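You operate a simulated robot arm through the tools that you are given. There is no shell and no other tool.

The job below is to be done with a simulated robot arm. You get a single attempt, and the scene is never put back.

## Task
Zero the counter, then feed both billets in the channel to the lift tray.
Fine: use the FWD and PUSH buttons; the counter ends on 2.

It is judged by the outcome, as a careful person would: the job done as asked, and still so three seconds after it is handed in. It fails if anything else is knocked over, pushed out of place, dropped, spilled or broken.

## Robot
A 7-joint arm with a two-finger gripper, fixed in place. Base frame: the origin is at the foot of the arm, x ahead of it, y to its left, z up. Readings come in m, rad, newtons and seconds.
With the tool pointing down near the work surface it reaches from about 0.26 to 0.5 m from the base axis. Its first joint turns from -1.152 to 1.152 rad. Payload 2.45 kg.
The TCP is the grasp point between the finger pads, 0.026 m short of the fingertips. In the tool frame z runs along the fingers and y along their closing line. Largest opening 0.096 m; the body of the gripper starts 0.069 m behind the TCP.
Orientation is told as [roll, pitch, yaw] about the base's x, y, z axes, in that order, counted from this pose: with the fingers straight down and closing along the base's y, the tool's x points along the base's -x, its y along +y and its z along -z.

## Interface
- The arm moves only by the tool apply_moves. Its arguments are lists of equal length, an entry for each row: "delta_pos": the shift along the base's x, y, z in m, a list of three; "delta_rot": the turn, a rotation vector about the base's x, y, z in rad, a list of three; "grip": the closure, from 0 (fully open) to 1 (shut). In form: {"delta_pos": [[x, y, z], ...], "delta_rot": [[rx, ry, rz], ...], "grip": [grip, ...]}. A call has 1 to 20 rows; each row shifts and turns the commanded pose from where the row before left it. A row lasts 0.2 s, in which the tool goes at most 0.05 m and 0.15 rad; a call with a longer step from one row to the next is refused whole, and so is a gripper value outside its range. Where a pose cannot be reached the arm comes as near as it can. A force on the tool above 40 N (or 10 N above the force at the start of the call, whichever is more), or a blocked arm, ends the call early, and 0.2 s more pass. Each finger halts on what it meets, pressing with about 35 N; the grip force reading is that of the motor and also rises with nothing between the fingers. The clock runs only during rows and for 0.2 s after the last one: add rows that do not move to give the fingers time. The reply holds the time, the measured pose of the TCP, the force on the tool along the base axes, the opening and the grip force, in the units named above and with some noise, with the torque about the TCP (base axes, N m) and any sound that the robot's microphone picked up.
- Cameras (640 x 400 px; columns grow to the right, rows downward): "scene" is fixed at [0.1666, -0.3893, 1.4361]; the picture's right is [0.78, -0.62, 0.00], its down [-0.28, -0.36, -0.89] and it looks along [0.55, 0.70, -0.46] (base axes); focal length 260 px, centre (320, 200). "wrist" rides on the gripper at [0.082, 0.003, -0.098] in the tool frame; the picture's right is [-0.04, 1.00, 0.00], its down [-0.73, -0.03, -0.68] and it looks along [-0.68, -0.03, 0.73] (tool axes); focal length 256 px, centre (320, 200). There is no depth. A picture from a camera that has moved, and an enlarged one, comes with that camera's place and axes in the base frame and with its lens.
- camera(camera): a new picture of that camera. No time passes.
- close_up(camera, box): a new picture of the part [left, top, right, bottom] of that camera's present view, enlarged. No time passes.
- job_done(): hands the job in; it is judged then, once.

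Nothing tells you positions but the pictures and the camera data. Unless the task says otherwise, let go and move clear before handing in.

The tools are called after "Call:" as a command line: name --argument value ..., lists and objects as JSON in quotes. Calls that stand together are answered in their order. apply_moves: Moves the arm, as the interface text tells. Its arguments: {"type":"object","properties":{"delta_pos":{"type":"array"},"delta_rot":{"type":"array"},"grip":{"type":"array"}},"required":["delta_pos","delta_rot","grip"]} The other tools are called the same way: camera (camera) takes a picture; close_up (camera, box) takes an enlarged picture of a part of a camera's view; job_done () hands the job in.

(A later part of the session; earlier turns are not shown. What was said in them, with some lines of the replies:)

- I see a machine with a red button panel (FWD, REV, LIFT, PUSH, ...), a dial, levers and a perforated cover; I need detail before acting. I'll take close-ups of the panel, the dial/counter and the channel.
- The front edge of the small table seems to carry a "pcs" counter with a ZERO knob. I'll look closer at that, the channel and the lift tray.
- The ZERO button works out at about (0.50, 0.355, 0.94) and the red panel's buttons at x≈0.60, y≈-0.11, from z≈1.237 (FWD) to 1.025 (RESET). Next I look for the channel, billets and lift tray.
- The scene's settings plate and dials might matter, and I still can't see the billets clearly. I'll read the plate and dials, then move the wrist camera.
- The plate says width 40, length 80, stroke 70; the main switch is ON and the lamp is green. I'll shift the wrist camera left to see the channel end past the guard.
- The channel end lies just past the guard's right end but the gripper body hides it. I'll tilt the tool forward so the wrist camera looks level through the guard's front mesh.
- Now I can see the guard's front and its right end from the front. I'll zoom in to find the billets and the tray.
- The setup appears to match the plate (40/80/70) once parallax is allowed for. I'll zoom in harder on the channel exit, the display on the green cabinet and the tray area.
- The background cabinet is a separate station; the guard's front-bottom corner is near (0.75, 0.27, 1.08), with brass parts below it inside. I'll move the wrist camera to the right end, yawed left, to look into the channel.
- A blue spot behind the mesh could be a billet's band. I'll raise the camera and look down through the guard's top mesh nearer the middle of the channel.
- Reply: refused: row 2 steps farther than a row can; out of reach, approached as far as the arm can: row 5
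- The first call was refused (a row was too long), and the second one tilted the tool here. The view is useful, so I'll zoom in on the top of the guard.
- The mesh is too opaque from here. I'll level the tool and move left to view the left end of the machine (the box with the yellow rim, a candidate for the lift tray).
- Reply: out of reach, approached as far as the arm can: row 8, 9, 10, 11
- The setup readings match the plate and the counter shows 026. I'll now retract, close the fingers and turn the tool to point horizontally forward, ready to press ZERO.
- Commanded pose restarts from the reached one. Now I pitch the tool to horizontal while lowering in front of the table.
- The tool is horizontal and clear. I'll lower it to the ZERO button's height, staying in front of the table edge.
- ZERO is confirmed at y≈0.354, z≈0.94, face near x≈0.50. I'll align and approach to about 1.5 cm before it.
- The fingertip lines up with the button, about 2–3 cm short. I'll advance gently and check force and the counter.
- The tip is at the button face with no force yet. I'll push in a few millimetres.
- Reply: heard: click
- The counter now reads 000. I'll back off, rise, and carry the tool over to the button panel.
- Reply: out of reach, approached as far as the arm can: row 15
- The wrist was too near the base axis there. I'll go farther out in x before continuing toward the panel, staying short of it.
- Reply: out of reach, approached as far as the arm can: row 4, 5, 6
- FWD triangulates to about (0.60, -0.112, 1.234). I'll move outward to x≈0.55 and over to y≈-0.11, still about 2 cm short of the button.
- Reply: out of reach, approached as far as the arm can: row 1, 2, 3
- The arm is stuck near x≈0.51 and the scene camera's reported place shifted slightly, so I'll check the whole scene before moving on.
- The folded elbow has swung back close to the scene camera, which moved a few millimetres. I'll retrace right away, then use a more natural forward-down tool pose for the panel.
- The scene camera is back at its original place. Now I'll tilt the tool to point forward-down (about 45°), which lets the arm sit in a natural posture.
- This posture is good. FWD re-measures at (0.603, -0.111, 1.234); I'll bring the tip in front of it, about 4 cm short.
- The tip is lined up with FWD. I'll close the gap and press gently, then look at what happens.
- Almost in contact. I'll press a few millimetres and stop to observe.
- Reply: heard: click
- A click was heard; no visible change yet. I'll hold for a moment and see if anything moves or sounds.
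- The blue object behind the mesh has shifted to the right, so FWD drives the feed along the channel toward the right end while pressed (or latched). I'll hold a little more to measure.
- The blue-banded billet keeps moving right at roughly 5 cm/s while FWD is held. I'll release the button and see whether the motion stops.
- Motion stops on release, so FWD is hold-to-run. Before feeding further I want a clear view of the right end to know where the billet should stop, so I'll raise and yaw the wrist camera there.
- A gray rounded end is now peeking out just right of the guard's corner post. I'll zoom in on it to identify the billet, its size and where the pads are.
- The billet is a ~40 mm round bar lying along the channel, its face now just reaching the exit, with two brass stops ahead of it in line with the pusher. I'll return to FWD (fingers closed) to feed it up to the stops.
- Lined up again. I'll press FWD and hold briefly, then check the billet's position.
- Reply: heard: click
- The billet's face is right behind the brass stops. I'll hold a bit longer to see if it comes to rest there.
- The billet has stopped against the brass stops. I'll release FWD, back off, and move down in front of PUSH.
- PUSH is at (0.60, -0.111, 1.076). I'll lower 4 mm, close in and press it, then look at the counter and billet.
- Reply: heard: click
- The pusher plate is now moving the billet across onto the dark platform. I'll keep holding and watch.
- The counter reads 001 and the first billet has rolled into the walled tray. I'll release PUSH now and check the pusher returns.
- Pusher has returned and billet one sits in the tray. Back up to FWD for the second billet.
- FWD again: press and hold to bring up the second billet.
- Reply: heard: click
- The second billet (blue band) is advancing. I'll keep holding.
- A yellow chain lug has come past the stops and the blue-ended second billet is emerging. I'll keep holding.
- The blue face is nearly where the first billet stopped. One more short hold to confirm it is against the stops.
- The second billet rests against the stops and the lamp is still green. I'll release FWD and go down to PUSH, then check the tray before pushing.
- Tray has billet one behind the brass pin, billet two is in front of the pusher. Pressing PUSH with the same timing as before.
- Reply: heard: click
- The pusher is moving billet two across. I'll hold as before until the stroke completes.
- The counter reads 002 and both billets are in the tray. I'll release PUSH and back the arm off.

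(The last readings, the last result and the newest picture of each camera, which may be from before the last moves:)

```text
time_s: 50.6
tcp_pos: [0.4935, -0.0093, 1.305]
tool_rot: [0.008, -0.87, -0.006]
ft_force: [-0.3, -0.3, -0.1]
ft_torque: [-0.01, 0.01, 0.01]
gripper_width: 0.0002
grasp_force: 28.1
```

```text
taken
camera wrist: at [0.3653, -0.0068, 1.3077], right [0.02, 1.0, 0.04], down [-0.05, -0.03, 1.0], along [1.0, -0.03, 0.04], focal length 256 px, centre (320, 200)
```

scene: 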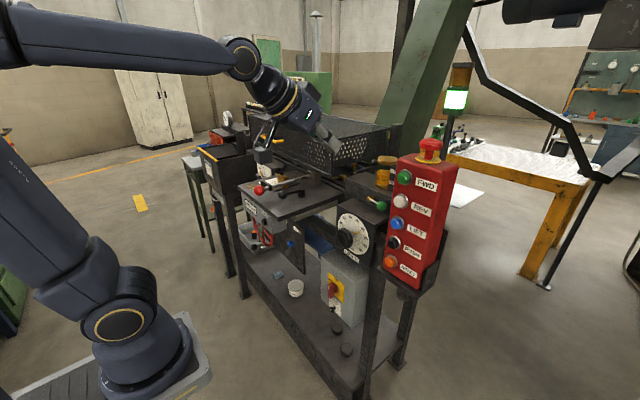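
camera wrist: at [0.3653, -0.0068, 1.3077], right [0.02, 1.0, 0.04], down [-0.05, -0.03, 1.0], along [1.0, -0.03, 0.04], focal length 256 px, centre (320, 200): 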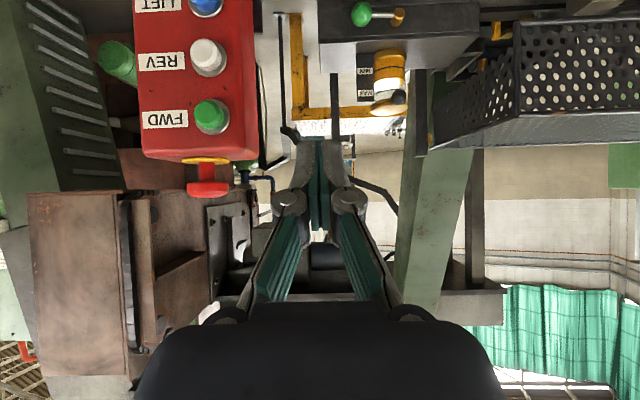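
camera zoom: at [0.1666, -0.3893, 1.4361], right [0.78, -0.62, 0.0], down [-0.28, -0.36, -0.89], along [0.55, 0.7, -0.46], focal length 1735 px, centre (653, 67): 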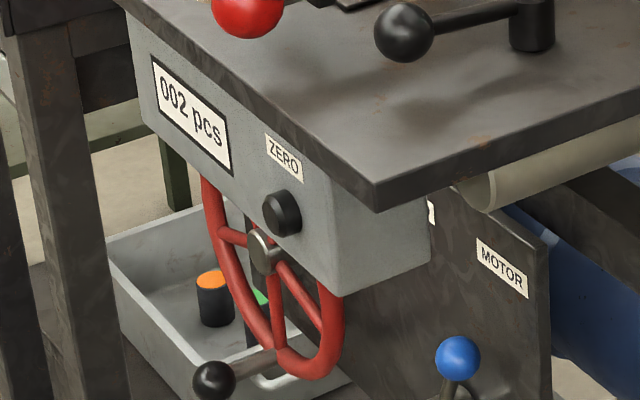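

Counter is 002 and the pusher is back. I'll wait a moment and confirm the second billet has settled inside the tray.

Call:
apply_moves --delta_pos '[[0, 0.02, 0.02], [0, 0.02, 0.02], [0, 0, 0], [0, 0, 0], [0, 0, 0]]' --delta_rot '[[0, 0, 0], [0, 0, 0], [0, 0, 0], [0, 0, 0], [0, 0, 0]]' --grip '[0.5, 0, 0, 0, 0]'

Call:
close_up --camera "scene" --box '[335, 150, 375, 178]'

Call:
close_up --camera "scene" --box '[325, 150, 385, 190]'

```text
time_s: 51.8
tcp_pos: [0.4923, 0.0306, 1.3442]
tool_rot: [0.009, -0.87, -0.006]
ft_force: [0.3, -0.5, 0.1]
ft_torque: [0.01, -0.03, 0.03]
gripper_width: 0.0963
grasp_force: 0.0
```

```text
14.29 times, centred on (355, 164) of scene
camera zoom: at [0.1666, -0.3893, 1.4361], right [0.78, -0.62, 0.0], down [-0.28, -0.36, -0.89], along [0.55, 0.7, -0.46], focal length 3718 px, centre (-180, 714)
```

zoom: 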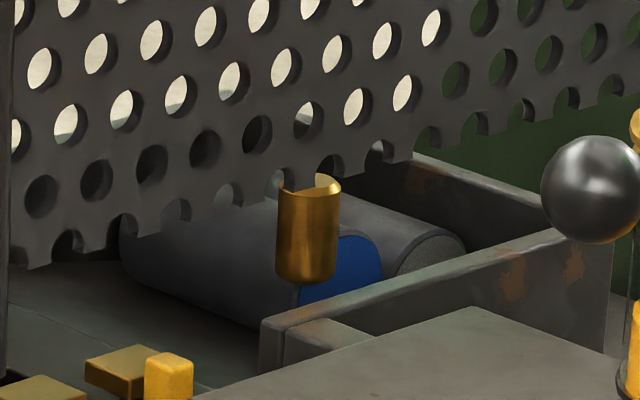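

```text
10.00 times, centred on (355, 170) of scene
camera zoom: at [0.1666, -0.3893, 1.4361], right [0.78, -0.62, 0.0], down [-0.28, -0.36, -0.89], along [0.55, 0.7, -0.46], focal length 2603 px, centre (-30, 500)
```

zoom: 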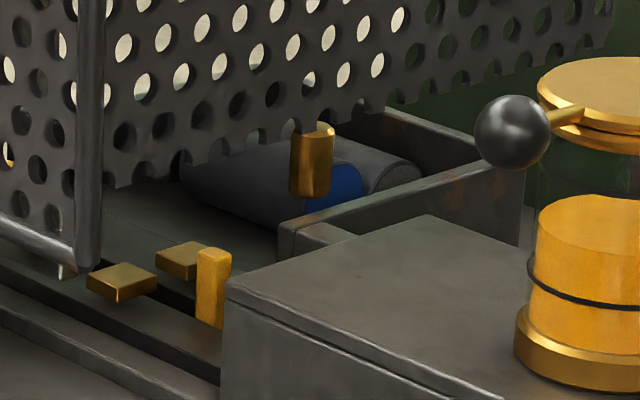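

Both billets lie side by side inside the walled tray and haven't moved over the last second. The counter reads 002, the pusher is back, the lamp is green, and the arm is clear with the fingers open, so I'm handing in.

Call:
job_done

```text
The job is handed in.
```

I zeroed the counter, then fed both billets onto the lift tray with FWD and PUSH. The counter ended on 002.

- **Counter:** it read 026 at the start. One press of ZERO took it to 000, and each push added one.
- **Billets:** for each billet I held FWD until it stopped against the brass stops, then pressed PUSH once. Both now lie side by side in the tray and had not moved in the last second or so before hand-in.
- **Arm:** it is clear of the machine with the fingers open. The pusher is back and the lamp is still green.

**Camera:** while I was moving toward the panel, the arm's elbow came close to the scene camera. The camera's reported position shifted by about 7 mm, then returned when I moved away. I can't tell whether the elbow touched it, but nothing else looked disturbed in the final pictures.
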